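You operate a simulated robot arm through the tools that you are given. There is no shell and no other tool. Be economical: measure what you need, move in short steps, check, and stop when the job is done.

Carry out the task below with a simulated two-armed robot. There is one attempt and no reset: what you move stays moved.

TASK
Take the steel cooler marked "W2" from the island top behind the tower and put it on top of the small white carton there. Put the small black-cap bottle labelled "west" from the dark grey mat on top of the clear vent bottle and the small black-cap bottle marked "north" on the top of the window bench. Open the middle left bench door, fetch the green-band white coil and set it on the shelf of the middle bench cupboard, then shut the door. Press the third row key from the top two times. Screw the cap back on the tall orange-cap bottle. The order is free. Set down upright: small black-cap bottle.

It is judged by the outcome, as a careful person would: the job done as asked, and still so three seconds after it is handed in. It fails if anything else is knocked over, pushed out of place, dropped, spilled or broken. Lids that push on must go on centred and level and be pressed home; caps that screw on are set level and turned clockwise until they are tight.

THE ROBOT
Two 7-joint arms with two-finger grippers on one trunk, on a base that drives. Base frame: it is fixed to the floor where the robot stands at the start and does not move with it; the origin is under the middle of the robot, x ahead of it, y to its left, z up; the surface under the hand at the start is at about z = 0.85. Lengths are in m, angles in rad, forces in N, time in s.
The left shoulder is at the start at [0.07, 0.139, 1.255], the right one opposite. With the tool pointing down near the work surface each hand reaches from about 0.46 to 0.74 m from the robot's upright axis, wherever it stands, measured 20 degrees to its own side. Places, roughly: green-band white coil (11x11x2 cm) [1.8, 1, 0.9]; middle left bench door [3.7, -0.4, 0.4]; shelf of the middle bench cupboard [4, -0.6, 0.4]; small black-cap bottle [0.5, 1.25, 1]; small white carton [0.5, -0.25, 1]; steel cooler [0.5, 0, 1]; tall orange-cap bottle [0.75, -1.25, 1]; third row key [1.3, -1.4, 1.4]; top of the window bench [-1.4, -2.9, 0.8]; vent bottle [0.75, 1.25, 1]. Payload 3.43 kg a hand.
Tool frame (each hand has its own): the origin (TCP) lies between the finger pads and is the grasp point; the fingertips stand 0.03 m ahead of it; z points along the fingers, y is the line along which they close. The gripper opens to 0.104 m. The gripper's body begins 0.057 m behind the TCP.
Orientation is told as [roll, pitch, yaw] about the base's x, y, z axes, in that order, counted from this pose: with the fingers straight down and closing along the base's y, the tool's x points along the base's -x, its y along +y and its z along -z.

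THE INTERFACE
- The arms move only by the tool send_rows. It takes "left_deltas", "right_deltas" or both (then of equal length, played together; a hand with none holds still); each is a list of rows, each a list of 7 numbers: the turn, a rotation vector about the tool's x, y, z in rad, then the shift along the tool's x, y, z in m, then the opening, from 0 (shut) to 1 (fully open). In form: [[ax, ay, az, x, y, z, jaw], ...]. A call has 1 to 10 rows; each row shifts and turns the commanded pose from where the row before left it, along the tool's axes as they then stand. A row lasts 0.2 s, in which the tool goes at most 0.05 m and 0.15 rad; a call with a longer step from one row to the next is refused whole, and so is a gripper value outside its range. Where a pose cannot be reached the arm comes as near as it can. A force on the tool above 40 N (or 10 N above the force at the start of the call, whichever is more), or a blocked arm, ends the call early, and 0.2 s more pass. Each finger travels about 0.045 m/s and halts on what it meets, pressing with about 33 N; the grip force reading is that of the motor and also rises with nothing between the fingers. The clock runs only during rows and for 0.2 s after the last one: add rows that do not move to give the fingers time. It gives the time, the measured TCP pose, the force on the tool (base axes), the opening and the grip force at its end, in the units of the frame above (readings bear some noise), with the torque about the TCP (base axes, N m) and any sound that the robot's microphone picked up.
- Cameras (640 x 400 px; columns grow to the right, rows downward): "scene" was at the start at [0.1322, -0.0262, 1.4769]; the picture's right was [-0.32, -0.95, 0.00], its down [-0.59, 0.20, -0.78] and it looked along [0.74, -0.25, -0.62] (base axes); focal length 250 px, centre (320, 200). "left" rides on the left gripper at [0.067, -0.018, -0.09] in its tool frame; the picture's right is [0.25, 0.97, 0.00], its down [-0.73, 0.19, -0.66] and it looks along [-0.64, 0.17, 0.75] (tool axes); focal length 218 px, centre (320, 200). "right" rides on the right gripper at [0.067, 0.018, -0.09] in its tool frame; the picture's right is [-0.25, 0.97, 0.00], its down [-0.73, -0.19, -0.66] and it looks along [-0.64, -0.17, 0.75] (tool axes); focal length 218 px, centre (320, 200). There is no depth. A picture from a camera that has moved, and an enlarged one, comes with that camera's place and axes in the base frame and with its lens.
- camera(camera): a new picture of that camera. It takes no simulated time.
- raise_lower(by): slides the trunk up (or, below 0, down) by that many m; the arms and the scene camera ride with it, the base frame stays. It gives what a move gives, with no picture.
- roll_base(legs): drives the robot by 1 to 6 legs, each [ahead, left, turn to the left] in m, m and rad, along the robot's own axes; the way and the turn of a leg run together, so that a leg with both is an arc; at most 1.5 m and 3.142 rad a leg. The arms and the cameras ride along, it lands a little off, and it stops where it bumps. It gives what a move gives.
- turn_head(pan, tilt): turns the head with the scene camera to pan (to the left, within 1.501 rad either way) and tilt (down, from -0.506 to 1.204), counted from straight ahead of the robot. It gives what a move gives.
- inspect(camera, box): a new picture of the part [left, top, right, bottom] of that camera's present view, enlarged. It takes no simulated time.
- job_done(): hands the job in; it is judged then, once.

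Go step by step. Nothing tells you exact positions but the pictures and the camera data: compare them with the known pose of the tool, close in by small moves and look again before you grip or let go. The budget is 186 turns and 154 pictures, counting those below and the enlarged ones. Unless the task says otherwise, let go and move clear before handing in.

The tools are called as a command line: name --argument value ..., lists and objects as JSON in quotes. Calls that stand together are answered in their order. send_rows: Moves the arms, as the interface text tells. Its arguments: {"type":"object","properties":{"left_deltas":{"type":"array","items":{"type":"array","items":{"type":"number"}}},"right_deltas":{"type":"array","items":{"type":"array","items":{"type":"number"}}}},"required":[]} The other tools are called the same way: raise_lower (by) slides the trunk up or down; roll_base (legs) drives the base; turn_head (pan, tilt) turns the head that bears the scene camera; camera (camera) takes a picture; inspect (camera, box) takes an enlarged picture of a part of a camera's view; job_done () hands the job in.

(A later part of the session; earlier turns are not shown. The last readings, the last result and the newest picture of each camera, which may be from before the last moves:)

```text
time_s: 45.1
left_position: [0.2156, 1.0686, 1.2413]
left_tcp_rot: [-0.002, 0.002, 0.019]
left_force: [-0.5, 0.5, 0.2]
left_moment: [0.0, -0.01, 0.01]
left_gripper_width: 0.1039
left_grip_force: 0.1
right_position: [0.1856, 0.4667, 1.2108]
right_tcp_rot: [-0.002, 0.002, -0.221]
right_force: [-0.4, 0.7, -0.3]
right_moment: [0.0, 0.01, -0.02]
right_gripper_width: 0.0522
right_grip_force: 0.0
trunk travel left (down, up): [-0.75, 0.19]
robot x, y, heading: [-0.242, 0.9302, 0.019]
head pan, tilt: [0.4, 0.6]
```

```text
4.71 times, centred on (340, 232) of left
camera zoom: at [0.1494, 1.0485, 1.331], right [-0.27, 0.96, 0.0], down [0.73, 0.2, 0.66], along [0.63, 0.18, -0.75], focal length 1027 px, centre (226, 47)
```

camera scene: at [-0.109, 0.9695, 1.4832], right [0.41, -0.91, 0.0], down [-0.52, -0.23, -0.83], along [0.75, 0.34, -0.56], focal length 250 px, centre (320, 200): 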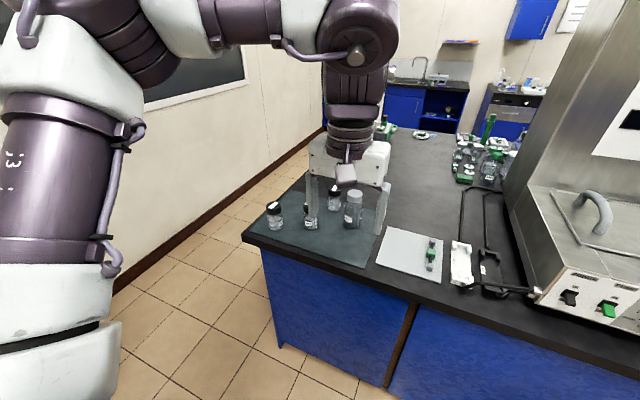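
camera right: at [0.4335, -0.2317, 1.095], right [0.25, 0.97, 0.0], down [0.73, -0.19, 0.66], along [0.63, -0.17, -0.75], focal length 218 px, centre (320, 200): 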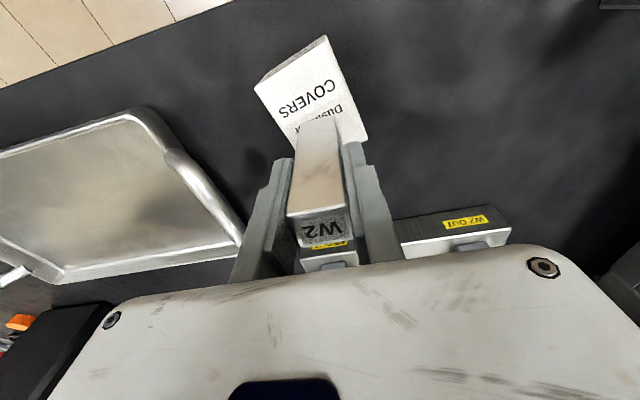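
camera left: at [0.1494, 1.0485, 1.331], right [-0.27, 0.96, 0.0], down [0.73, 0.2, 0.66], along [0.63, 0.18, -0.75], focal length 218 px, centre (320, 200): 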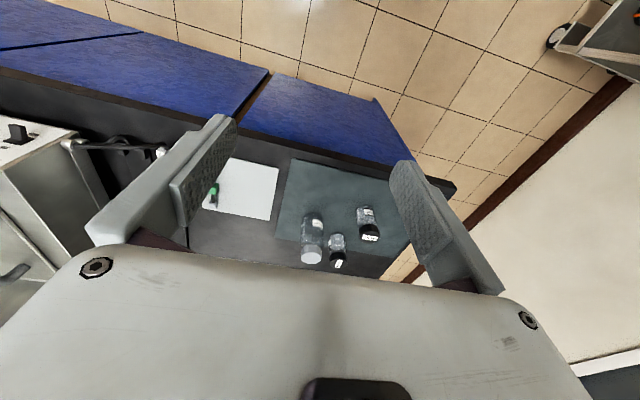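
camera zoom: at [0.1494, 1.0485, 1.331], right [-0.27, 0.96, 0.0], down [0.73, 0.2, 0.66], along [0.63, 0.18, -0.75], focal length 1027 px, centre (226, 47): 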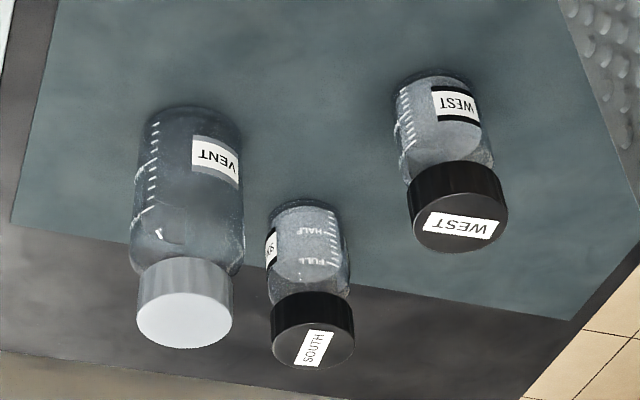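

The bottles are NORTH, WEST, SOUTH and VENT. WEST stands near (0.555, 1.31) and VENT near (0.62, 1.16). I'll move closer to use the left hand.

roll_base --legs '[[0.2, 0.02, -0.019]]'

send_rows --left_deltas '[[0, 0, 0, -0.01, 0.045, 0, 1], [0, 0, 0, -0.01, 0.045, 0, 1], [0, 0, 0, -0.01, 0.045, 0.01, 1], [0, 0, 0, -0.01, 0.045, 0.02, 1], [0, 0, 0, -0.01, 0.045, 0.02, 1]]'

camera --camera "left"

camera --camera "scene"

```text
time_s: 46.7
left_position: [0.4173, 1.0799, 1.2417]
left_tcp_rot: [-0.001, -0.003, 0.0]
left_force: [0.1, 0.1, 0.0]
left_moment: [0.02, -0.02, -0.02]
left_gripper_width: 0.104
left_grip_force: 0.0
right_position: [0.3759, 0.4793, 1.2124]
right_tcp_rot: [-0.001, -0.002, -0.24]
right_force: [0.8, -0.6, -1.3]
right_moment: [-0.04, -0.02, -0.03]
right_gripper_width: 0.0521
right_grip_force: 0.0
trunk travel left (down, up): [-0.75, 0.19]
robot x, y, heading: [-0.039, 0.954, -0.003]
head pan, tilt: [0.4, 0.6]
```

```text
refused: row 4 steps farther than a row can; nothing moved
```

```text
127 pictures are left
camera left: at [0.3505, 1.0629, 1.3323], right [-0.25, 0.97, 0.0], down [0.73, 0.19, 0.66], along [0.64, 0.17, -0.75], focal length 218 px, centre (320, 200)
```

left: 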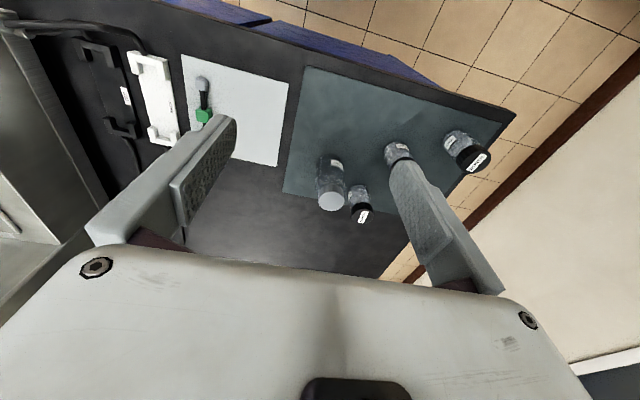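

```text
126 pictures are left
camera scene: at [0.0902, 0.989, 1.4836], right [0.39, -0.92, 0.0], down [-0.52, -0.22, -0.83], along [0.76, 0.32, -0.56], focal length 250 px, centre (320, 200)
```

scene: 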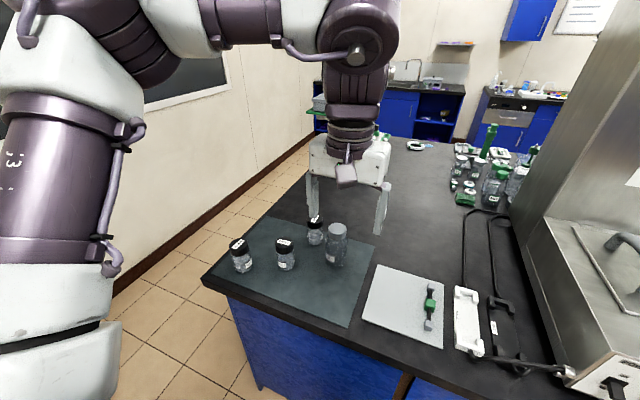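

All four bottles are clear in the scene view now. I'll zoom for measurement.

inspect --camera "scene" --box '[220, 200, 380, 300]'

inspect --camera "left" --box '[300, 110, 500, 235]'

```text
4.00 times, centred on (300, 250) of scene
camera zoom: at [0.0902, 0.989, 1.4836], right [0.39, -0.92, 0.0], down [-0.52, -0.22, -0.83], along [0.76, 0.32, -0.56], focal length 1002 px, centre (400, 0)
```

zoom: 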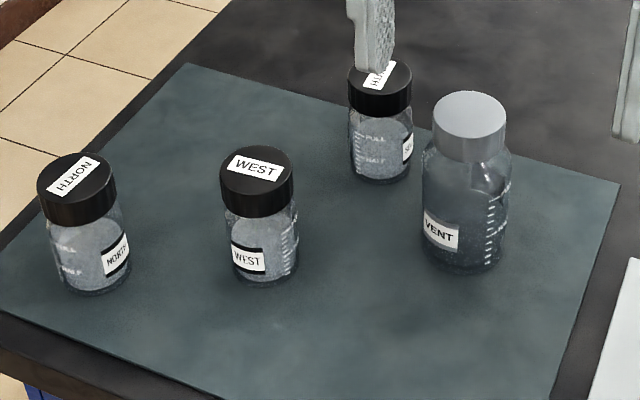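

```text
3.20 times, centred on (400, 172) of left
camera zoom: at [0.3505, 1.0629, 1.3323], right [-0.25, 0.97, 0.0], down [0.73, 0.19, 0.66], along [0.64, 0.17, -0.75], focal length 698 px, centre (64, 288)
```

zoom: 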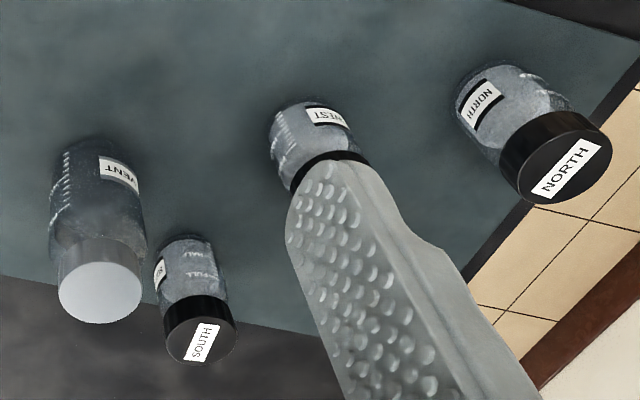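

Computed cap tops: WEST (0.559, 1.304, 0.953), NORTH (0.50, 1.425, 0.953) and VENT (0.651, 1.167, 0.978). I'll move the left hand above WEST.

send_rows --left_deltas '[[0, 0, 0, -0.0203, 0.032, 0.0257, 1], [0, 0, 0, -0.0203, 0.032, 0.0257, 1], [0, 0, 0, -0.0203, 0.032, 0.0257, 1], [0, 0, 0, -0.0203, 0.032, 0.0257, 1], [0, 0, 0, -0.0203, 0.032, 0.0257, 1], [0, 0, 0, -0.0203, 0.032, 0.0257, 1], [0, 0, 0, -0.0203, 0.032, 0.0257, 1], [0, 0, 0, 0, 0, 0, 1]]'

camera --camera "left"

```text
time_s: 48.5
left_position: [0.5624, 1.3081, 1.0619]
left_tcp_rot: [-0.001, -0.001, -0.003]
left_force: [-0.1, -0.5, -0.1]
left_moment: [0.01, -0.01, 0.0]
left_gripper_width: 0.1041
left_grip_force: 0.1
right_position: [0.3774, 0.479, 1.212]
right_tcp_rot: [0.001, -0.001, -0.24]
right_force: [-0.7, 0.4, 0.1]
right_moment: [0.02, -0.05, -0.04]
right_gripper_width: 0.052
right_grip_force: 0.0
trunk travel left (down, up): [-0.75, 0.19]
robot x, y, heading: [-0.0397, 0.951, -0.004]
head pan, tilt: [0.4, 0.6]
```

```text
123 pictures are left
camera left: at [0.4956, 1.29, 1.153], right [-0.25, 0.97, 0.0], down [0.73, 0.19, 0.66], along [0.64, 0.17, -0.75], focal length 218 px, centre (320, 200)
```

left: 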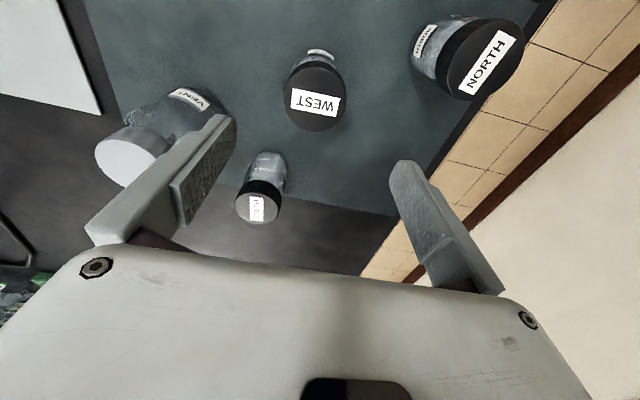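

I'll correct slightly and descend toward WEST.

send_rows --left_deltas '[[0, 0, 0, 0.006, -0.0045, 0.03, 1], [0, 0, 0, 0, 0, 0.035, 1], [0, 0, 0, 0, 0, 0, 1]]'

camera --camera "left"

```text
time_s: 49.3
left_position: [0.5575, 1.301, 0.9949]
left_tcp_rot: [0.002, -0.002, 0.001]
left_force: [-0.3, -0.1, 0.1]
left_moment: [0.01, 0.0, 0.0]
left_gripper_width: 0.1041
left_grip_force: 0.1
right_position: [0.3791, 0.4786, 1.2118]
right_tcp_rot: [0.001, -0.001, -0.241]
right_force: [0.4, 0.0, -0.2]
right_moment: [0.04, -0.01, -0.01]
right_gripper_width: 0.0519
right_grip_force: 0.2
trunk travel left (down, up): [-0.75, 0.19]
robot x, y, heading: [-0.0367, 0.9534, -0.002]
head pan, tilt: [0.4, 0.6]
```

```text
122 pictures are left
camera left: at [0.4909, 1.2835, 1.0857], right [-0.25, 0.97, 0.0], down [0.73, 0.19, 0.66], along [0.64, 0.17, -0.75], focal length 218 px, centre (320, 200)
```

left: 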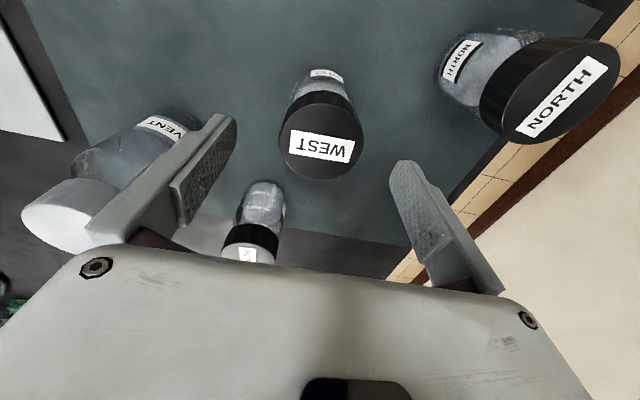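

Aligned. I'll descend to the cap and upper body, then close.

send_rows --left_deltas '[[0, 0, 0, 0.001, 0, 0.032, 1], [0, 0, 0, 0, 0, 0.03, 1], [0, 0, 0, 0, 0, 0, 0.7], [0, 0, 0, 0, 0, 0, 0.5], [0, 0, 0, 0, 0, 0, 0.4], [0, 0, 0, 0, 0, 0, 0.4], [0, 0, 0, 0, 0, 0, 0.4], [0, 0, 0, 0, 0, 0, 0.4]]'

camera --camera "left"

```text
time_s: 51.1
left_position: [0.5566, 1.3009, 0.9341]
left_tcp_rot: [0.0, 0.0, -0.002]
left_force: [0.6, -0.2, -0.5]
left_moment: [0.01, 0.02, 0.02]
left_gripper_width: 0.0548
left_grip_force: 32.9
right_position: [0.3792, 0.4805, 1.2099]
right_tcp_rot: [-0.001, 0.002, -0.241]
right_force: [0.4, -0.7, 0.0]
right_moment: [-0.01, 0.03, -0.03]
right_gripper_width: 0.0519
right_grip_force: 0.0
trunk travel left (down, up): [-0.75, 0.19]
robot x, y, heading: [-0.0356, 0.9554, -0.004]
head pan, tilt: [0.4, 0.6]
```

```text
121 pictures are left
camera left: at [0.4901, 1.2826, 1.0247], right [-0.25, 0.97, 0.0], down [0.73, 0.19, 0.66], along [0.64, 0.17, -0.75], focal length 218 px, centre (320, 200)
```

left: 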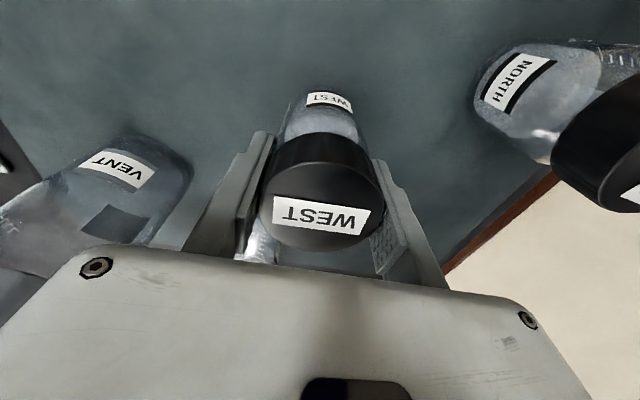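

WEST is gripped (0.055 m). I'll lift and head toward the vent bottle, watching the reach limit.

send_rows --left_deltas '[[0, 0, 0, 0, 0, -0.04, 0.4], [0, 0, 0, 0, 0, -0.045, 0.4], [0, 0, 0, 0, 0, -0.045, 0.4], [0, 0, 0, 0, 0, -0.045, 0.4], [0, 0, 0, 0, 0, 0, 0.4]]'

inspect --camera "scene" --box '[220, 180, 380, 280]'

camera --camera "left"

```text
time_s: 52.3
left_position: [0.5562, 1.3003, 1.109]
left_tcp_rot: [-0.001, 0.001, 0.0]
left_force: [1.2, -0.3, -2.4]
left_moment: [-0.02, 0.0, -0.02]
left_gripper_width: 0.0547
left_grip_force: 33.0
right_position: [0.3796, 0.4807, 1.2105]
right_tcp_rot: [-0.002, 0.003, -0.242]
right_force: [-0.2, 0.1, -0.7]
right_moment: [0.02, 0.01, -0.01]
right_gripper_width: 0.0521
right_grip_force: 0.0
trunk travel left (down, up): [-0.75, 0.19]
robot x, y, heading: [-0.0391, 0.9542, 0.002]
head pan, tilt: [0.4, 0.6]
```

```text
4.00 times, centred on (300, 230) of scene
camera zoom: at [0.0945, 0.9899, 1.4831], right [0.39, -0.92, 0.0], down [-0.52, -0.22, -0.82], along [0.76, 0.32, -0.57], focal length 1002 px, centre (400, 80)
```

zoom: 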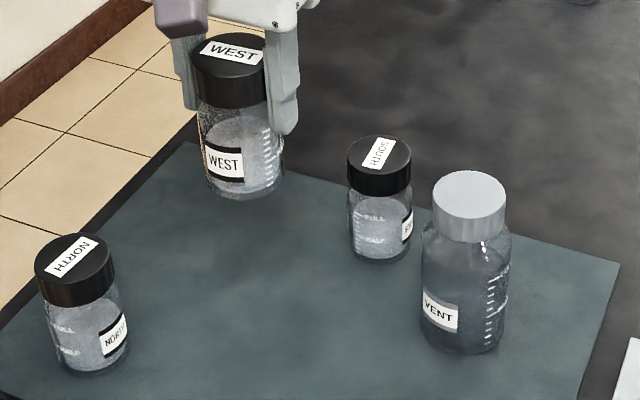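

```text
119 pictures are left
camera left: at [0.4891, 1.283, 1.1987], right [-0.25, 0.97, 0.0], down [0.73, 0.19, 0.66], along [0.64, 0.17, -0.75], focal length 218 px, centre (320, 200)
```

left: 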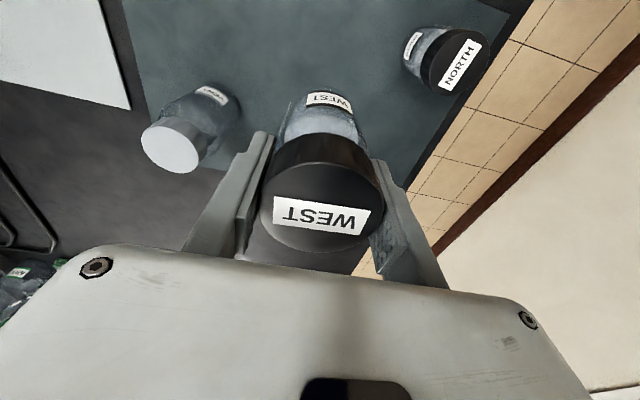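

The vent cap is at about (0.635, 1.159), top z 0.99. I'll turn the base right by 0.28 so it comes into the left hand's comfortable zone, carrying WEST 4 cm above it.

roll_base --legs '[[0, 0, -0.28]]'

camera --camera "left"

turn_head --pan 0.6 --tilt 0.7

camera --camera "scene"

```text
time_s: 53.7
left_position: [0.6272, 1.1259, 1.1088]
left_tcp_rot: [0.001, 0.0, -0.278]
left_force: [0.9, 0.7, -1.8]
left_moment: [0.0, 0.01, -0.02]
left_gripper_width: 0.0551
left_grip_force: 32.9
right_position: [0.2346, 0.3853, 1.2118]
right_tcp_rot: [-0.001, -0.001, -0.518]
right_force: [-0.1, 0.0, 0.3]
right_moment: [0.0, -0.03, 0.01]
right_gripper_width: 0.0518
right_grip_force: 0.2
trunk travel left (down, up): [-0.75, 0.19]
robot x, y, heading: [-0.0378, 0.9538, -0.275]
head pan, tilt: [0.4, 0.6]
```

```text
118 pictures are left
camera left: at [0.5592, 1.1273, 1.1983], right [0.02, 1.0, 0.0], down [0.75, -0.02, 0.66], along [0.66, -0.01, -0.75], focal length 218 px, centre (320, 200)
```

left: 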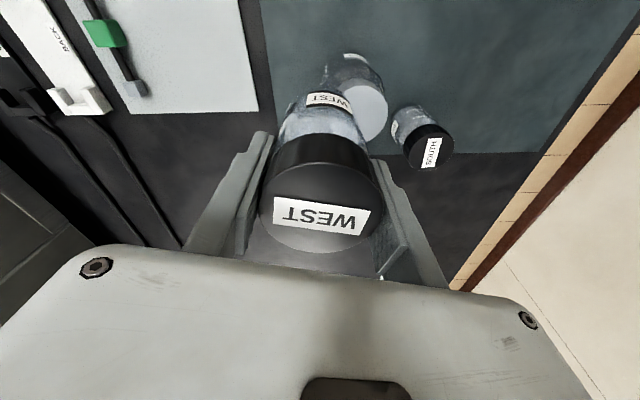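

```text
time_s: 54.4
left_position: [0.6271, 1.1242, 1.1095]
left_tcp_rot: [0.0, 0.0, -0.278]
left_force: [0.3, -0.4, -2.0]
left_moment: [-0.03, 0.02, 0.02]
left_gripper_width: 0.0549
left_grip_force: 33.3
right_position: [0.235, 0.3862, 1.2109]
right_tcp_rot: [0.0, 0.0, -0.517]
right_force: [0.4, 0.9, 0.6]
right_moment: [-0.01, -0.01, 0.0]
right_gripper_width: 0.052
right_grip_force: 0.1
trunk travel left (down, up): [-0.75, 0.19]
robot x, y, heading: [-0.0383, 0.9526, -0.278]
head pan, tilt: [0.6, 0.7]
```

```text
117 pictures are left
camera scene: at [0.0912, 0.9681, 1.4746], right [0.32, -0.95, 0.0], down [-0.61, -0.2, -0.77], along [0.73, 0.24, -0.64], focal length 250 px, centre (320, 200)
```

scene: 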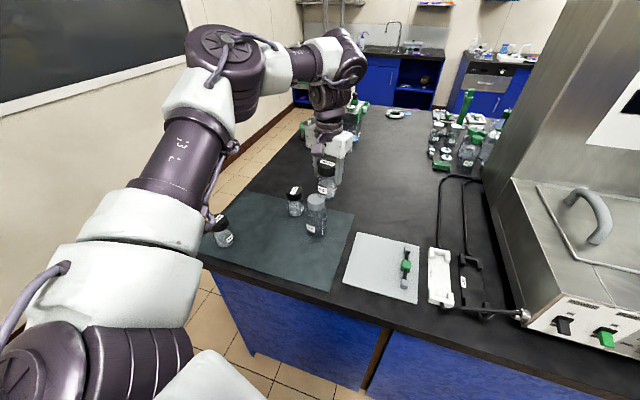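

The vent cap measures (0.634, 1.161) in this view too. I'll shift over it.

send_rows --left_deltas '[[0, 0, 0, 0.0011, 0.0184, 0, 0.4], [0, 0, 0, 0.0011, 0.0184, 0, 0.4], [0, 0, 0, 0, 0, 0, 0.4]]'

camera --camera "left"

inspect --camera "scene" --box '[270, 130, 370, 240]'

```text
time_s: 55.2
left_position: [0.6351, 1.1603, 1.11]
left_tcp_rot: [0.0, -0.001, -0.277]
left_force: [0.0, 0.0, -2.1]
left_moment: [0.02, -0.01, 0.0]
left_gripper_width: 0.0547
left_grip_force: 33.2
right_position: [0.2345, 0.3831, 1.2118]
right_tcp_rot: [-0.002, 0.003, -0.519]
right_force: [-0.1, -0.3, -0.3]
right_moment: [0.03, -0.01, -0.01]
right_gripper_width: 0.0521
right_grip_force: 0.1
trunk travel left (down, up): [-0.75, 0.19]
robot x, y, heading: [-0.0367, 0.9528, -0.272]
head pan, tilt: [0.6, 0.7]
```

```text
116 pictures are left
camera left: at [0.5653, 1.162, 1.2007], right [0.02, 1.0, 0.0], down [0.75, -0.02, 0.66], along [0.66, -0.01, -0.75], focal length 218 px, centre (320, 200)
```

left: 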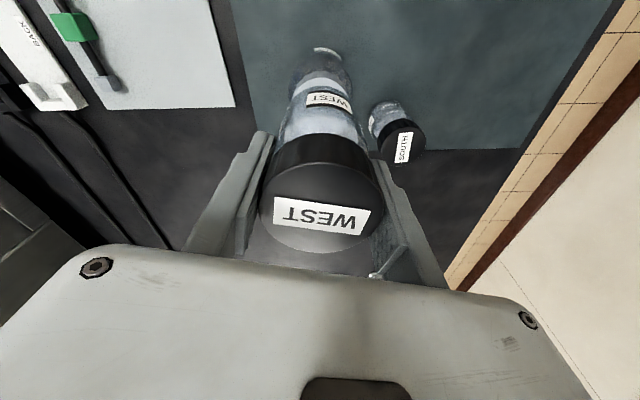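

```text
3.64 times, centred on (320, 185) of scene
camera zoom: at [0.0913, 0.9677, 1.4746], right [0.32, -0.95, 0.0], down [-0.61, -0.2, -0.76], along [0.72, 0.24, -0.64], focal length 911 px, centre (320, 254)
```

zoom: 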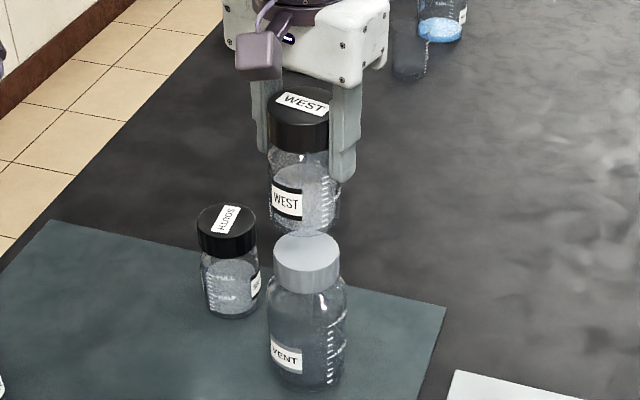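

Lateral alignment is good. I'll lower 2.5 cm and look from both cameras before settling.

send_rows --left_deltas '[[0, 0, 0, 0, 0, 0.0125, 0.4], [0, 0, 0, 0, 0, 0.0125, 0.4], [0, 0, 0, 0, 0, 0, 0.4]]'

inspect --camera "scene" --box '[290, 160, 350, 210]'

inspect --camera "left" --box '[250, 20, 410, 140]'

```text
time_s: 56.0
left_position: [0.6356, 1.1609, 1.0842]
left_tcp_rot: [-0.001, 0.001, -0.277]
left_force: [-0.3, -0.3, -1.1]
left_moment: [-0.02, -0.01, -0.02]
left_gripper_width: 0.0546
left_grip_force: 33.0
right_position: [0.2342, 0.3844, 1.2118]
right_tcp_rot: [-0.001, 0.002, -0.519]
right_force: [-0.1, 0.5, 0.1]
right_moment: [-0.02, -0.02, 0.04]
right_gripper_width: 0.0518
right_grip_force: 0.1
trunk travel left (down, up): [-0.75, 0.19]
robot x, y, heading: [-0.0396, 0.953, -0.277]
head pan, tilt: [0.6, 0.7]
```

```text
8.00 times, centred on (320, 185) of scene
camera zoom: at [0.091, 0.9682, 1.4746], right [0.32, -0.95, 0.0], down [-0.61, -0.21, -0.76], along [0.72, 0.24, -0.64], focal length 2004 px, centre (320, 320)
```

zoom: 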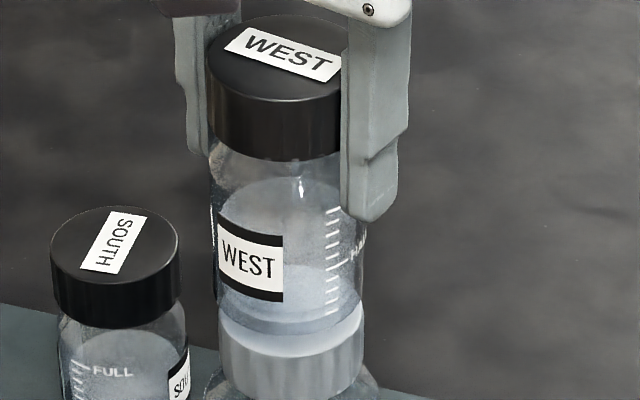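

```text
3.33 times, centred on (330, 80) of left
camera zoom: at [0.5665, 1.1625, 1.1744], right [0.02, 1.0, 0.0], down [0.75, -0.02, 0.66], along [0.66, -0.01, -0.75], focal length 728 px, centre (287, 600)
```

zoom: 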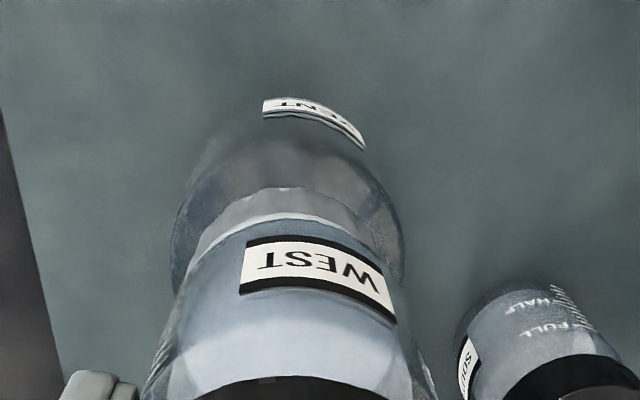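

Both views show WEST centred on the vent cap with about 1 cm to go. I'll lower gently.

send_rows --left_deltas '[[0, 0, 0, 0, 0, 0.004, 0.4], [0, 0, 0, 0, 0, 0.003, 0.4], [0, 0, 0, 0, 0, 0, 0.4]]'

inspect --camera "scene" --box '[290, 160, 350, 210]'

```text
time_s: 56.8
left_position: [0.635, 1.1605, 1.0782]
left_tcp_rot: [0.001, 0.001, -0.278]
left_force: [-0.3, -0.1, -2.3]
left_moment: [0.01, -0.02, -0.03]
left_gripper_width: 0.0548
left_grip_force: 32.6
right_position: [0.2346, 0.3852, 1.2102]
right_tcp_rot: [-0.002, 0.001, -0.518]
right_force: [-0.5, -0.7, -0.2]
right_moment: [0.02, -0.03, 0.02]
right_gripper_width: 0.0521
right_grip_force: 0.0
trunk travel left (down, up): [-0.75, 0.19]
robot x, y, heading: [-0.0384, 0.9502, -0.272]
head pan, tilt: [0.6, 0.7]
```

```text
8.00 times, centred on (320, 185) of scene
camera zoom: at [0.0912, 0.9684, 1.4746], right [0.32, -0.95, 0.0], down [-0.61, -0.21, -0.76], along [0.72, 0.24, -0.64], focal length 2004 px, centre (320, 320)
```

zoom: 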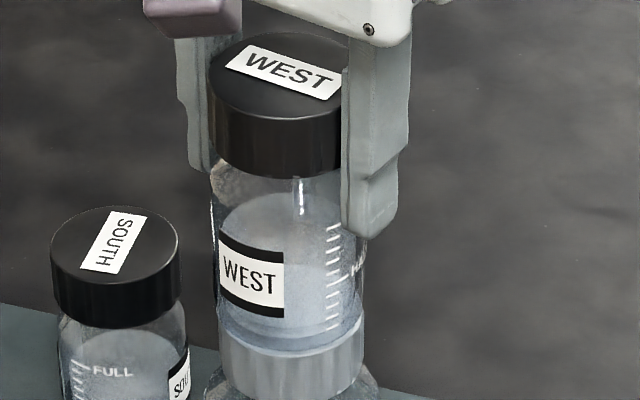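

send_rows --left_deltas '[[0, 0, 0, 0, 0, 0.002, 0.4], [0, 0, 0, 0, 0, 0.002, 0.4], [0, 0, 0, 0, 0, 0, 0.4]]'

```text
time_s: 57.6
left_position: [0.6332, 1.1603, 1.0761]
left_tcp_rot: [-0.001, -0.004, -0.276]
left_force: [4.0, 2.3, 13.1]
left_moment: [0.2, -0.18, 0.01]
left_gripper_width: 0.0548
left_grip_force: 33.2
right_position: [0.2322, 0.3838, 1.2116]
right_tcp_rot: [-0.001, 0.0, -0.517]
right_force: [-0.3, 0.3, -0.2]
right_moment: [0.0, 0.02, 0.01]
right_gripper_width: 0.052
right_grip_force: 0.1
trunk travel left (down, up): [-0.75, 0.19]
robot x, y, heading: [-0.0392, 0.9524, -0.276]
head pan, tilt: [0.6, 0.7]
```

Contact made. I'll ease off a millimetre and check the centring once more.

send_rows --left_deltas '[[0, 0, 0, 0, 0, -0.0012, 0.4], [0, 0, 0, 0, 0, 0, 0.4]]'

inspect --camera "scene" --box '[290, 170, 350, 220]'

inspect --camera "left" --box '[250, 20, 410, 140]'

```text
time_s: 58.2
left_position: [0.6349, 1.1606, 1.0761]
left_tcp_rot: [0.002, -0.003, -0.279]
left_force: [2.0, 1.5, 11.3]
left_moment: [-0.02, -0.1, 0.0]
left_gripper_width: 0.0548
left_grip_force: 32.4
right_position: [0.233, 0.384, 1.2123]
right_tcp_rot: [0.0, 0.0, -0.519]
right_force: [0.1, 0.3, -0.2]
right_moment: [-0.02, 0.02, 0.02]
right_gripper_width: 0.0521
right_grip_force: 0.1
trunk travel left (down, up): [-0.75, 0.19]
robot x, y, heading: [-0.0349, 0.9541, -0.273]
head pan, tilt: [0.6, 0.7]
```

```text
8.00 times, centred on (320, 195) of scene
camera zoom: at [0.0894, 0.968, 1.4748], right [0.32, -0.95, 0.0], down [-0.61, -0.21, -0.77], along [0.73, 0.24, -0.64], focal length 2004 px, centre (320, 240)
```

zoom: 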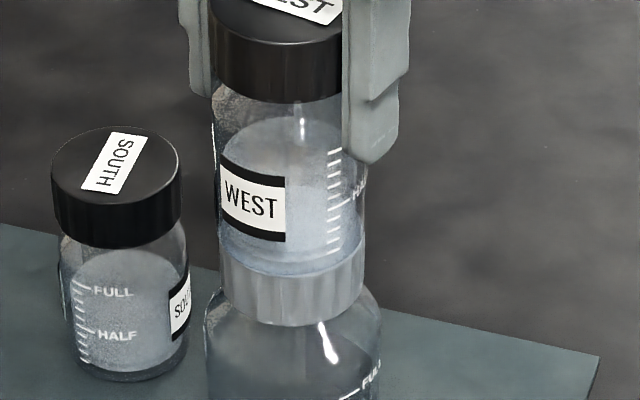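

```text
3.33 times, centred on (330, 80) of left
camera zoom: at [0.5658, 1.1619, 1.1656], right [0.02, 1.0, 0.0], down [0.75, -0.02, 0.66], along [0.66, -0.01, -0.75], focal length 728 px, centre (287, 600)
```

zoom: 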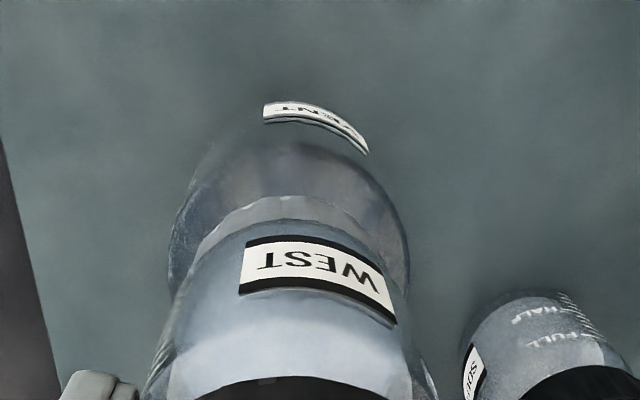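

Centred within a couple of millimetres. I'll release slowly and rise straight up.

send_rows --left_deltas '[[0, 0, 0, 0, 0, -0.0008, 0.4], [0, 0, 0, 0, 0, 0, 0.55], [0, 0, 0, 0, 0, 0, 0.7], [0, 0, 0, 0, 0, 0, 0.85], [0, 0, 0, 0, 0, 0, 0.9], [0, 0, 0, 0, 0, -0.02, 0.9], [0, 0, 0, 0, 0, -0.035, 0.9], [0, 0, 0, 0, 0, -0.045, 0.9], [0, 0, 0, 0, 0, 0, 0.9]]'

camera --camera "scene"

camera --camera "left"

```text
time_s: 60.2
left_position: [0.6381, 1.1618, 1.1773]
left_tcp_rot: [0.0, -0.001, -0.275]
left_force: [0.1, -0.5, 0.0]
left_moment: [0.01, -0.01, -0.01]
left_gripper_width: 0.0937
left_grip_force: 0.0
right_position: [0.2339, 0.3838, 1.2121]
right_tcp_rot: [-0.003, 0.0, -0.521]
right_force: [-0.1, -0.6, 0.1]
right_moment: [-0.01, 0.02, -0.03]
right_gripper_width: 0.0519
right_grip_force: 0.0
trunk travel left (down, up): [-0.75, 0.19]
robot x, y, heading: [-0.0369, 0.9522, -0.279]
head pan, tilt: [0.6, 0.7]
```

```text
109 pictures are left
camera scene: at [0.0916, 0.9688, 1.4745], right [0.32, -0.95, 0.0], down [-0.61, -0.21, -0.76], along [0.72, 0.24, -0.64], focal length 250 px, centre (320, 200)
```

scene: 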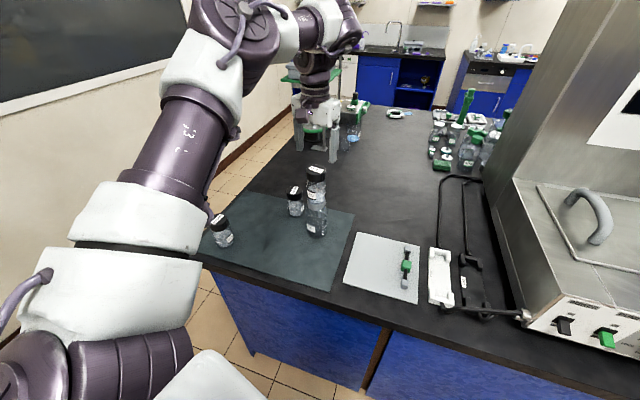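

```text
108 pictures are left
camera left: at [0.5681, 1.1637, 1.2666], right [0.02, 1.0, 0.0], down [0.75, -0.02, 0.66], along [0.66, -0.01, -0.75], focal length 218 px, centre (320, 200)
```

left: 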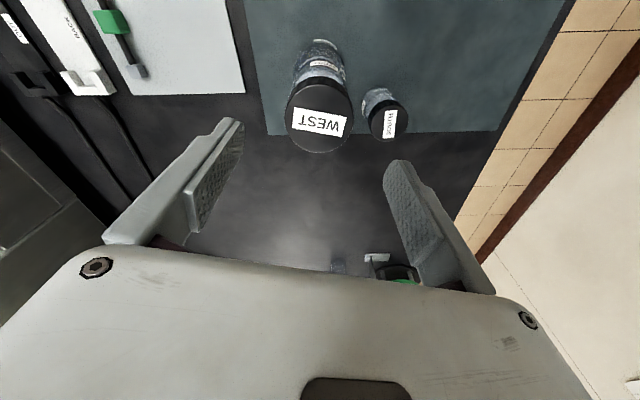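

The stack stands. Now NORTH: I'll turn the base left by 0.4, which brings the left hand right above it.

roll_base --legs '[[0, 0, 0.4]]'

camera --camera "left"

```text
time_s: 61.8
left_position: [0.4994, 1.4106, 1.1776]
left_tcp_rot: [0.003, 0.0, 0.129]
left_force: [0.5, -0.7, -0.5]
left_moment: [0.02, 0.01, 0.01]
left_gripper_width: 0.0936
left_grip_force: 0.1
right_position: [0.4373, 0.5368, 1.2107]
right_tcp_rot: [0.0, 0.001, -0.111]
right_force: [-0.1, -0.2, 0.0]
right_moment: [0.0, -0.01, -0.03]
right_gripper_width: 0.0518
right_grip_force: 0.0
trunk travel left (down, up): [-0.75, 0.19]
robot x, y, heading: [-0.038, 0.9519, 0.13]
head pan, tilt: [0.6, 0.7]
```

```text
107 pictures are left
camera left: at [0.4355, 1.3843, 1.2669], right [-0.38, 0.93, 0.0], down [0.7, 0.28, 0.66], along [0.61, 0.25, -0.75], focal length 218 px, centre (320, 200)
```

left: 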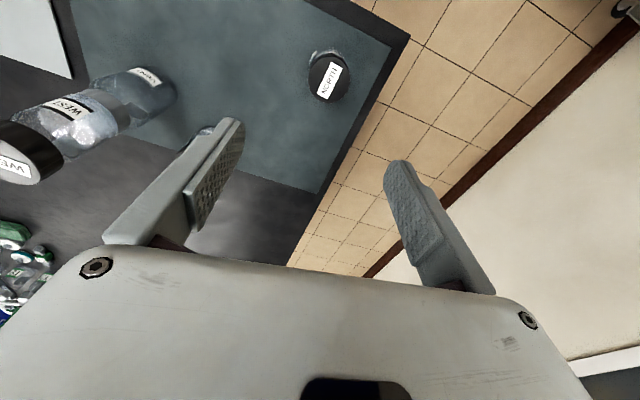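

NORTH is at (0.491, 1.421). I'll line up and go down partway.

send_rows --left_deltas '[[0, 0, 0, 0.006, 0.0124, 0.03, 1], [0, 0, 0, 0, 0, 0.045, 1], [0, 0, 0, 0, 0, 0.045, 1], [0, 0, 0, 0, 0, 0.05, 1], [0, 0, 0, 0, 0, 0, 1]]'

camera --camera "left"

```text
time_s: 63.0
left_position: [0.4912, 1.423, 1.0087]
left_tcp_rot: [0.001, 0.001, 0.13]
left_force: [-0.1, 0.0, -0.2]
left_moment: [0.0, 0.04, -0.02]
left_gripper_width: 0.1039
left_grip_force: 0.0
right_position: [0.4364, 0.5375, 1.2114]
right_tcp_rot: [-0.001, 0.0, -0.112]
right_force: [-0.1, -0.1, 0.0]
right_moment: [0.02, -0.01, -0.04]
right_gripper_width: 0.0519
right_grip_force: 0.1
trunk travel left (down, up): [-0.75, 0.19]
robot x, y, heading: [-0.0364, 0.9539, 0.131]
head pan, tilt: [0.6, 0.7]
```

```text
106 pictures are left
camera left: at [0.4277, 1.3964, 1.0989], right [-0.38, 0.93, 0.0], down [0.7, 0.28, 0.66], along [0.61, 0.25, -0.75], focal length 218 px, centre (320, 200)
```

left: 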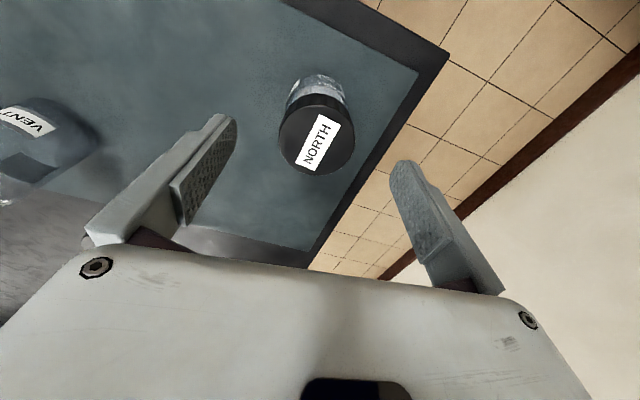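

Nearly centred, so I'll descend and grip NORTH.

send_rows --left_deltas '[[0, 0, 0, -0.0035, -0.0015, 0.035, 1], [0, 0, 0, 0, 0, 0.039, 1], [0, 0, 0, 0, 0, 0, 0.7], [0, 0, 0, 0, 0, 0, 0.5], [0, 0, 0, 0, 0, 0, 0.4], [0, 0, 0, 0, 0, 0, 0.4], [0, 0, 0, 0, 0, 0, 0.4], [0, 0, 0, 0, 0, 0, 0.4]]'

```text
time_s: 64.8
left_position: [0.4973, 1.4218, 0.9322]
left_tcp_rot: [0.001, 0.001, 0.128]
left_force: [0.4, -0.3, -0.2]
left_moment: [0.03, 0.04, 0.01]
left_gripper_width: 0.0542
left_grip_force: 33.6
right_position: [0.4373, 0.5386, 1.2117]
right_tcp_rot: [-0.002, 0.002, -0.112]
right_force: [0.5, 0.5, 0.9]
right_moment: [0.0, 0.02, 0.0]
right_gripper_width: 0.052
right_grip_force: 0.0
trunk travel left (down, up): [-0.75, 0.19]
robot x, y, heading: [-0.0371, 0.9553, 0.129]
head pan, tilt: [0.6, 0.7]
```

NORTH is gripped. I'll lift it, back away from the island and look toward the window bench.

send_rows --left_deltas '[[0, 0, 0, 0, 0, -0.045, 0.4], [0, 0, 0, 0, 0, -0.045, 0.4], [0, 0, 0, 0, 0, -0.045, 0.4], [0, 0, 0, 0.02, 0, -0.045, 0.4], [0, 0, 0, 0.02, 0, -0.04, 0.4], [0, 0, 0, 0, 0, 0, 0.4]]'

roll_base --legs '[[-0.5, 0, 0], [0, 0, -1.2]]'

turn_head --pan -0.6 --tilt 0.35

camera --camera "scene"

```text
time_s: 66.2
left_position: [0.4594, 1.4174, 1.1527]
left_tcp_rot: [-0.001, 0.002, 0.129]
left_force: [-0.1, -0.9, -1.5]
left_moment: [0.02, -0.01, 0.03]
left_gripper_width: 0.0544
left_grip_force: 33.0
right_position: [0.4384, 0.5388, 1.2113]
right_tcp_rot: [0.0, 0.002, -0.111]
right_force: [0.3, 0.0, -0.9]
right_moment: [-0.02, 0.01, 0.01]
right_gripper_width: 0.0521
right_grip_force: 0.1
trunk travel left (down, up): [-0.75, 0.19]
robot x, y, heading: [-0.0363, 0.9546, 0.136]
head pan, tilt: [0.6, 0.7]
```

```text
time_s: 72.2
left_position: [0.0686, 0.5862, 1.1525]
left_tcp_rot: [0.002, 0.001, -1.093]
left_force: [0.2, -0.6, -0.8]
left_moment: [-0.01, -0.01, 0.01]
left_gripper_width: 0.0542
left_grip_force: 32.8
right_position: [-0.7658, 0.305, 1.2115]
right_tcp_rot: [-0.003, 0.002, -1.335]
right_force: [0.1, 0.8, -0.9]
right_moment: [0.0, -0.01, 0.04]
right_gripper_width: 0.0521
right_grip_force: 0.0
trunk travel left (down, up): [-0.75, 0.19]
robot x, y, heading: [-0.5391, 0.8925, -1.094]
head pan, tilt: [0.6, 0.7]
```

```text
time_s: 73.6
left_position: [0.0681, 0.5848, 1.1532]
left_tcp_rot: [0.0, -0.002, -1.093]
left_force: [0.3, 0.7, -0.7]
left_moment: [-0.02, 0.03, 0.0]
left_gripper_width: 0.0544
left_grip_force: 32.4
right_position: [-0.7656, 0.3041, 1.2111]
right_tcp_rot: [-0.002, 0.001, -1.333]
right_force: [-0.3, -0.1, -0.1]
right_moment: [-0.02, 0.02, 0.01]
right_gripper_width: 0.0525
right_grip_force: 0.1
trunk travel left (down, up): [-0.75, 0.19]
robot x, y, heading: [-0.542, 0.89, -1.094]
head pan, tilt: [-0.6, 0.351]
```

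```text
105 pictures are left
camera scene: at [-0.5259, 0.7572, 1.5059], right [-0.99, 0.12, 0.0], down [0.04, 0.34, -0.94], along [-0.11, -0.93, -0.34], focal length 250 px, centre (320, 200)
```

scene: 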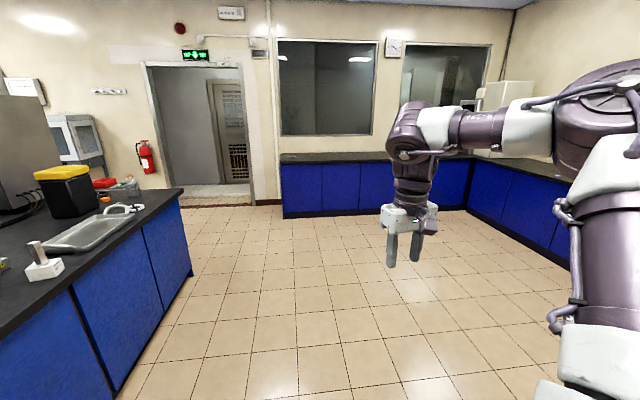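

The floor is clear and the window bench front is at y ≈ -2.65. I'll drive there facing it, stopping short to look.

roll_base --legs '[[0, 0, -0.477], [0, -1.16, 0], [1.5, 0, 0], [1.4, 0, 0]]'

raise_lower --by -0.05

turn_head --pan 0.2 --tilt 0.6

camera --camera "scene"

```text
time_s: 94.7
left_position: [-1.1756, -2.6139, 1.153]
left_tcp_rot: [0.001, 0.001, -1.514]
left_force: [-0.3, -0.1, -2.4]
left_moment: [-0.04, 0.01, 0.03]
left_gripper_width: 0.0544
left_grip_force: 33.3
right_position: [-2.0527, -2.5278, 1.2109]
right_tcp_rot: [-0.001, 0.0, -1.757]
right_force: [-0.3, -0.9, 0.2]
right_moment: [0.05, 0.0, 0.01]
right_gripper_width: 0.0519
right_grip_force: 0.1
trunk travel left (down, up): [-0.75, 0.19]
robot x, y, heading: [-1.6, -2.0871, -1.515]
head pan, tilt: [-0.6, 0.351]
```

```text
time_s: 95.7
left_position: [-1.1761, -2.6145, 1.1043]
left_tcp_rot: [0.001, -0.001, -1.515]
left_force: [0.7, -0.7, -1.3]
left_moment: [0.0, -0.01, 0.03]
left_gripper_width: 0.0543
left_grip_force: 33.3
right_position: [-2.0516, -2.5267, 1.1614]
right_tcp_rot: [-0.003, -0.002, -1.756]
right_force: [0.1, -0.4, -0.5]
right_moment: [0.02, -0.05, -0.01]
right_gripper_width: 0.0519
right_grip_force: 0.1
trunk travel left (down, up): [-0.7, 0.24]
robot x, y, heading: [-1.6069, -2.0883, -1.514]
head pan, tilt: [-0.6, 0.351]
```

```text
time_s: 96.8
left_position: [-1.1758, -2.614, 1.1021]
left_tcp_rot: [0.0, 0.0, -1.515]
left_force: [-1.4, 0.0, -1.5]
left_moment: [0.01, 0.02, -0.01]
left_gripper_width: 0.054
left_grip_force: 32.9
right_position: [-2.0511, -2.5282, 1.1621]
right_tcp_rot: [0.0, 0.003, -1.756]
right_force: [-0.6, 0.8, 0.3]
right_moment: [-0.04, -0.02, 0.0]
right_gripper_width: 0.052
right_grip_force: 0.1
trunk travel left (down, up): [-0.7, 0.24]
robot x, y, heading: [-1.6035, -2.0849, -1.512]
head pan, tilt: [0.201, 0.6]
```

```text
104 pictures are left
camera scene: at [-1.5772, -2.2194, 1.4332], right [-0.97, -0.25, 0.0], down [-0.14, 0.55, -0.82], along [0.21, -0.8, -0.57], focal length 250 px, centre (320, 200)
```

scene: 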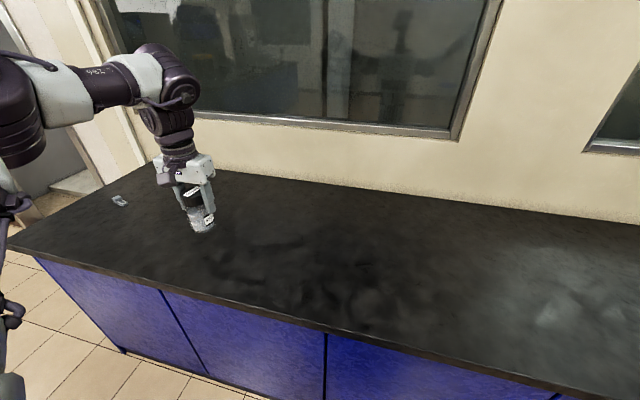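

The bench top is clear here, with its front edge near y -2.54. I'll drive forward 0.18 and lower the bottle.

roll_base --legs '[[0.18, 0, 0]]'

send_rows --left_deltas '[[0, 0, 0, 0, 0, 0.045, 0.4], [0, 0, 0, 0, 0, 0.045, 0.4], [0, 0, 0, 0, 0, 0.045, 0.4], [0, 0, 0, 0, 0, 0.03, 0.4], [0, 0, 0, 0, 0, 0, 0.4]]'

camera --camera "scene"

camera --camera "left"

```text
time_s: 98.3
left_position: [-1.1617, -2.7814, 1.1047]
left_tcp_rot: [0.001, -0.001, -1.509]
left_force: [-0.7, 0.5, -1.9]
left_moment: [0.0, 0.0, -0.02]
left_gripper_width: 0.0544
left_grip_force: 32.9
right_position: [-2.0387, -2.7041, 1.1627]
right_tcp_rot: [-0.002, -0.002, -1.75]
right_force: [0.1, 0.0, -0.3]
right_moment: [0.01, -0.01, 0.03]
right_gripper_width: 0.052
right_grip_force: 0.0
trunk travel left (down, up): [-0.7, 0.24]
robot x, y, heading: [-1.5911, -2.2593, -1.504]
head pan, tilt: [0.201, 0.6]
```

```text
time_s: 99.5
left_position: [-1.1605, -2.785, 0.9377]
left_tcp_rot: [-0.001, 0.001, -1.506]
left_force: [0.4, 0.9, -1.7]
left_moment: [-0.02, 0.0, 0.02]
left_gripper_width: 0.0547
left_grip_force: 33.2
right_position: [-2.0379, -2.7058, 1.1603]
right_tcp_rot: [-0.002, 0.0, -1.749]
right_force: [0.3, 0.4, -0.7]
right_moment: [0.05, 0.01, 0.01]
right_gripper_width: 0.0519
right_grip_force: 0.1
trunk travel left (down, up): [-0.7, 0.24]
robot x, y, heading: [-1.5936, -2.2572, -1.512]
head pan, tilt: [0.201, 0.6]
```

```text
103 pictures are left
camera scene: at [-1.5659, -2.3927, 1.4333], right [-0.96, -0.26, 0.0], down [-0.15, 0.55, -0.83], along [0.22, -0.8, -0.56], focal length 250 px, centre (320, 200)
```

scene: 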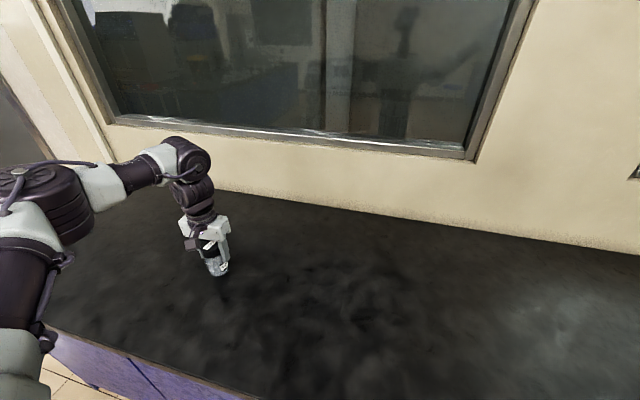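

```text
102 pictures are left
camera left: at [-1.1826, -2.7184, 1.0281], right [0.95, 0.31, 0.0], down [0.24, -0.72, 0.66], along [0.21, -0.62, -0.75], focal length 218 px, centre (320, 200)
```

left: 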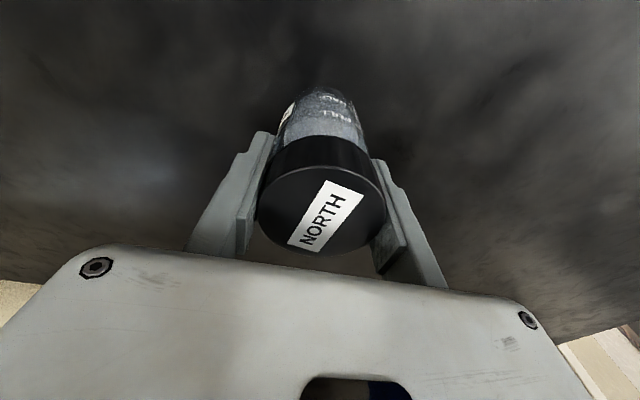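

About 4-6 cm to go. I'll lower carefully until contact.

send_rows --left_deltas '[[0, 0, 0, 0, 0, 0.02, 0.4], [0, 0, 0, 0, 0, 0.01, 0.4], [0, 0, 0, 0, 0, 0.005, 0.4], [0, 0, 0, 0, 0, 0.005, 0.4], [0, 0, 0, 0, 0, 0, 0.4]]'

inspect --camera "scene" --box '[170, 220, 270, 300]'

```text
time_s: 100.7
left_position: [-1.1615, -2.7857, 0.9007]
left_tcp_rot: [0.003, -0.005, -1.509]
left_force: [2.2, -5.1, 22.0]
left_moment: [-0.11, 0.0, -0.02]
left_gripper_width: 0.0543
left_grip_force: 32.9
right_position: [-2.0394, -2.7041, 1.1618]
right_tcp_rot: [-0.002, -0.001, -1.747]
right_force: [-0.1, -0.7, -0.1]
right_moment: [-0.02, 0.01, 0.01]
right_gripper_width: 0.0521
right_grip_force: 0.1
trunk travel left (down, up): [-0.7, 0.24]
robot x, y, heading: [-1.5921, -2.2581, -1.505]
head pan, tilt: [0.201, 0.6]
```

```text
5.00 times, centred on (220, 260) of scene
camera zoom: at [-1.5676, -2.3912, 1.4336], right [-0.97, -0.26, 0.0], down [-0.15, 0.54, -0.83], along [0.22, -0.8, -0.56], focal length 1253 px, centre (820, -100)
```

zoom: 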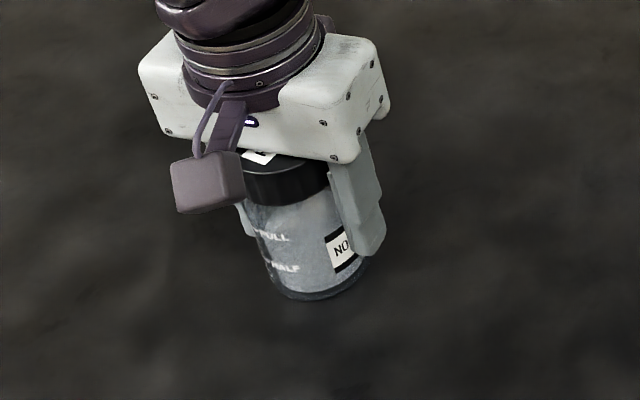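

Contact with the bench. I'll ease up, release and rise.

send_rows --left_deltas '[[0, 0, 0, 0, 0, -0.0025, 0.4], [0, 0, 0, 0, 0, 0, 0.4], [0, 0, 0, 0, 0, 0, 0.6], [0, 0, 0, 0, 0, 0, 0.8], [0, 0, 0, 0, 0, 0, 0.9], [0, 0, 0, 0, 0, 0, 0.9], [0, 0, 0, 0, 0, -0.03, 0.9], [0, 0, 0, 0, 0, -0.045, 0.9], [0, 0, 0, 0, 0, -0.045, 0.9], [0, 0, 0, 0, 0, -0.045, 0.9]]'

camera --camera "scene"

```text
time_s: 102.9
left_position: [-1.1642, -2.7844, 1.0656]
left_tcp_rot: [0.001, 0.0, -1.509]
left_force: [0.1, 0.5, 0.2]
left_moment: [0.0, -0.04, 0.01]
left_gripper_width: 0.0935
left_grip_force: 0.0
right_position: [-2.0394, -2.7049, 1.1609]
right_tcp_rot: [0.001, 0.0, -1.748]
right_force: [-0.2, 0.0, -0.2]
right_moment: [0.0, -0.01, -0.02]
right_gripper_width: 0.0521
right_grip_force: 0.1
trunk travel left (down, up): [-0.7, 0.24]
robot x, y, heading: [-1.5925, -2.2609, -1.51]
head pan, tilt: [0.201, 0.6]
```

```text
100 pictures are left
camera scene: at [-1.5675, -2.3917, 1.4333], right [-0.96, -0.26, 0.0], down [-0.15, 0.54, -0.83], along [0.22, -0.8, -0.56], focal length 250 px, centre (320, 200)
```

scene: 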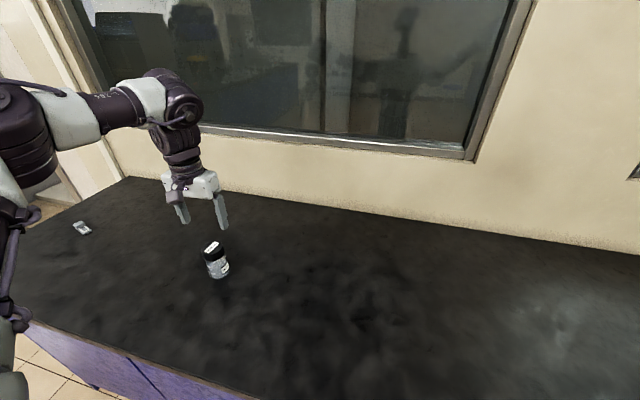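

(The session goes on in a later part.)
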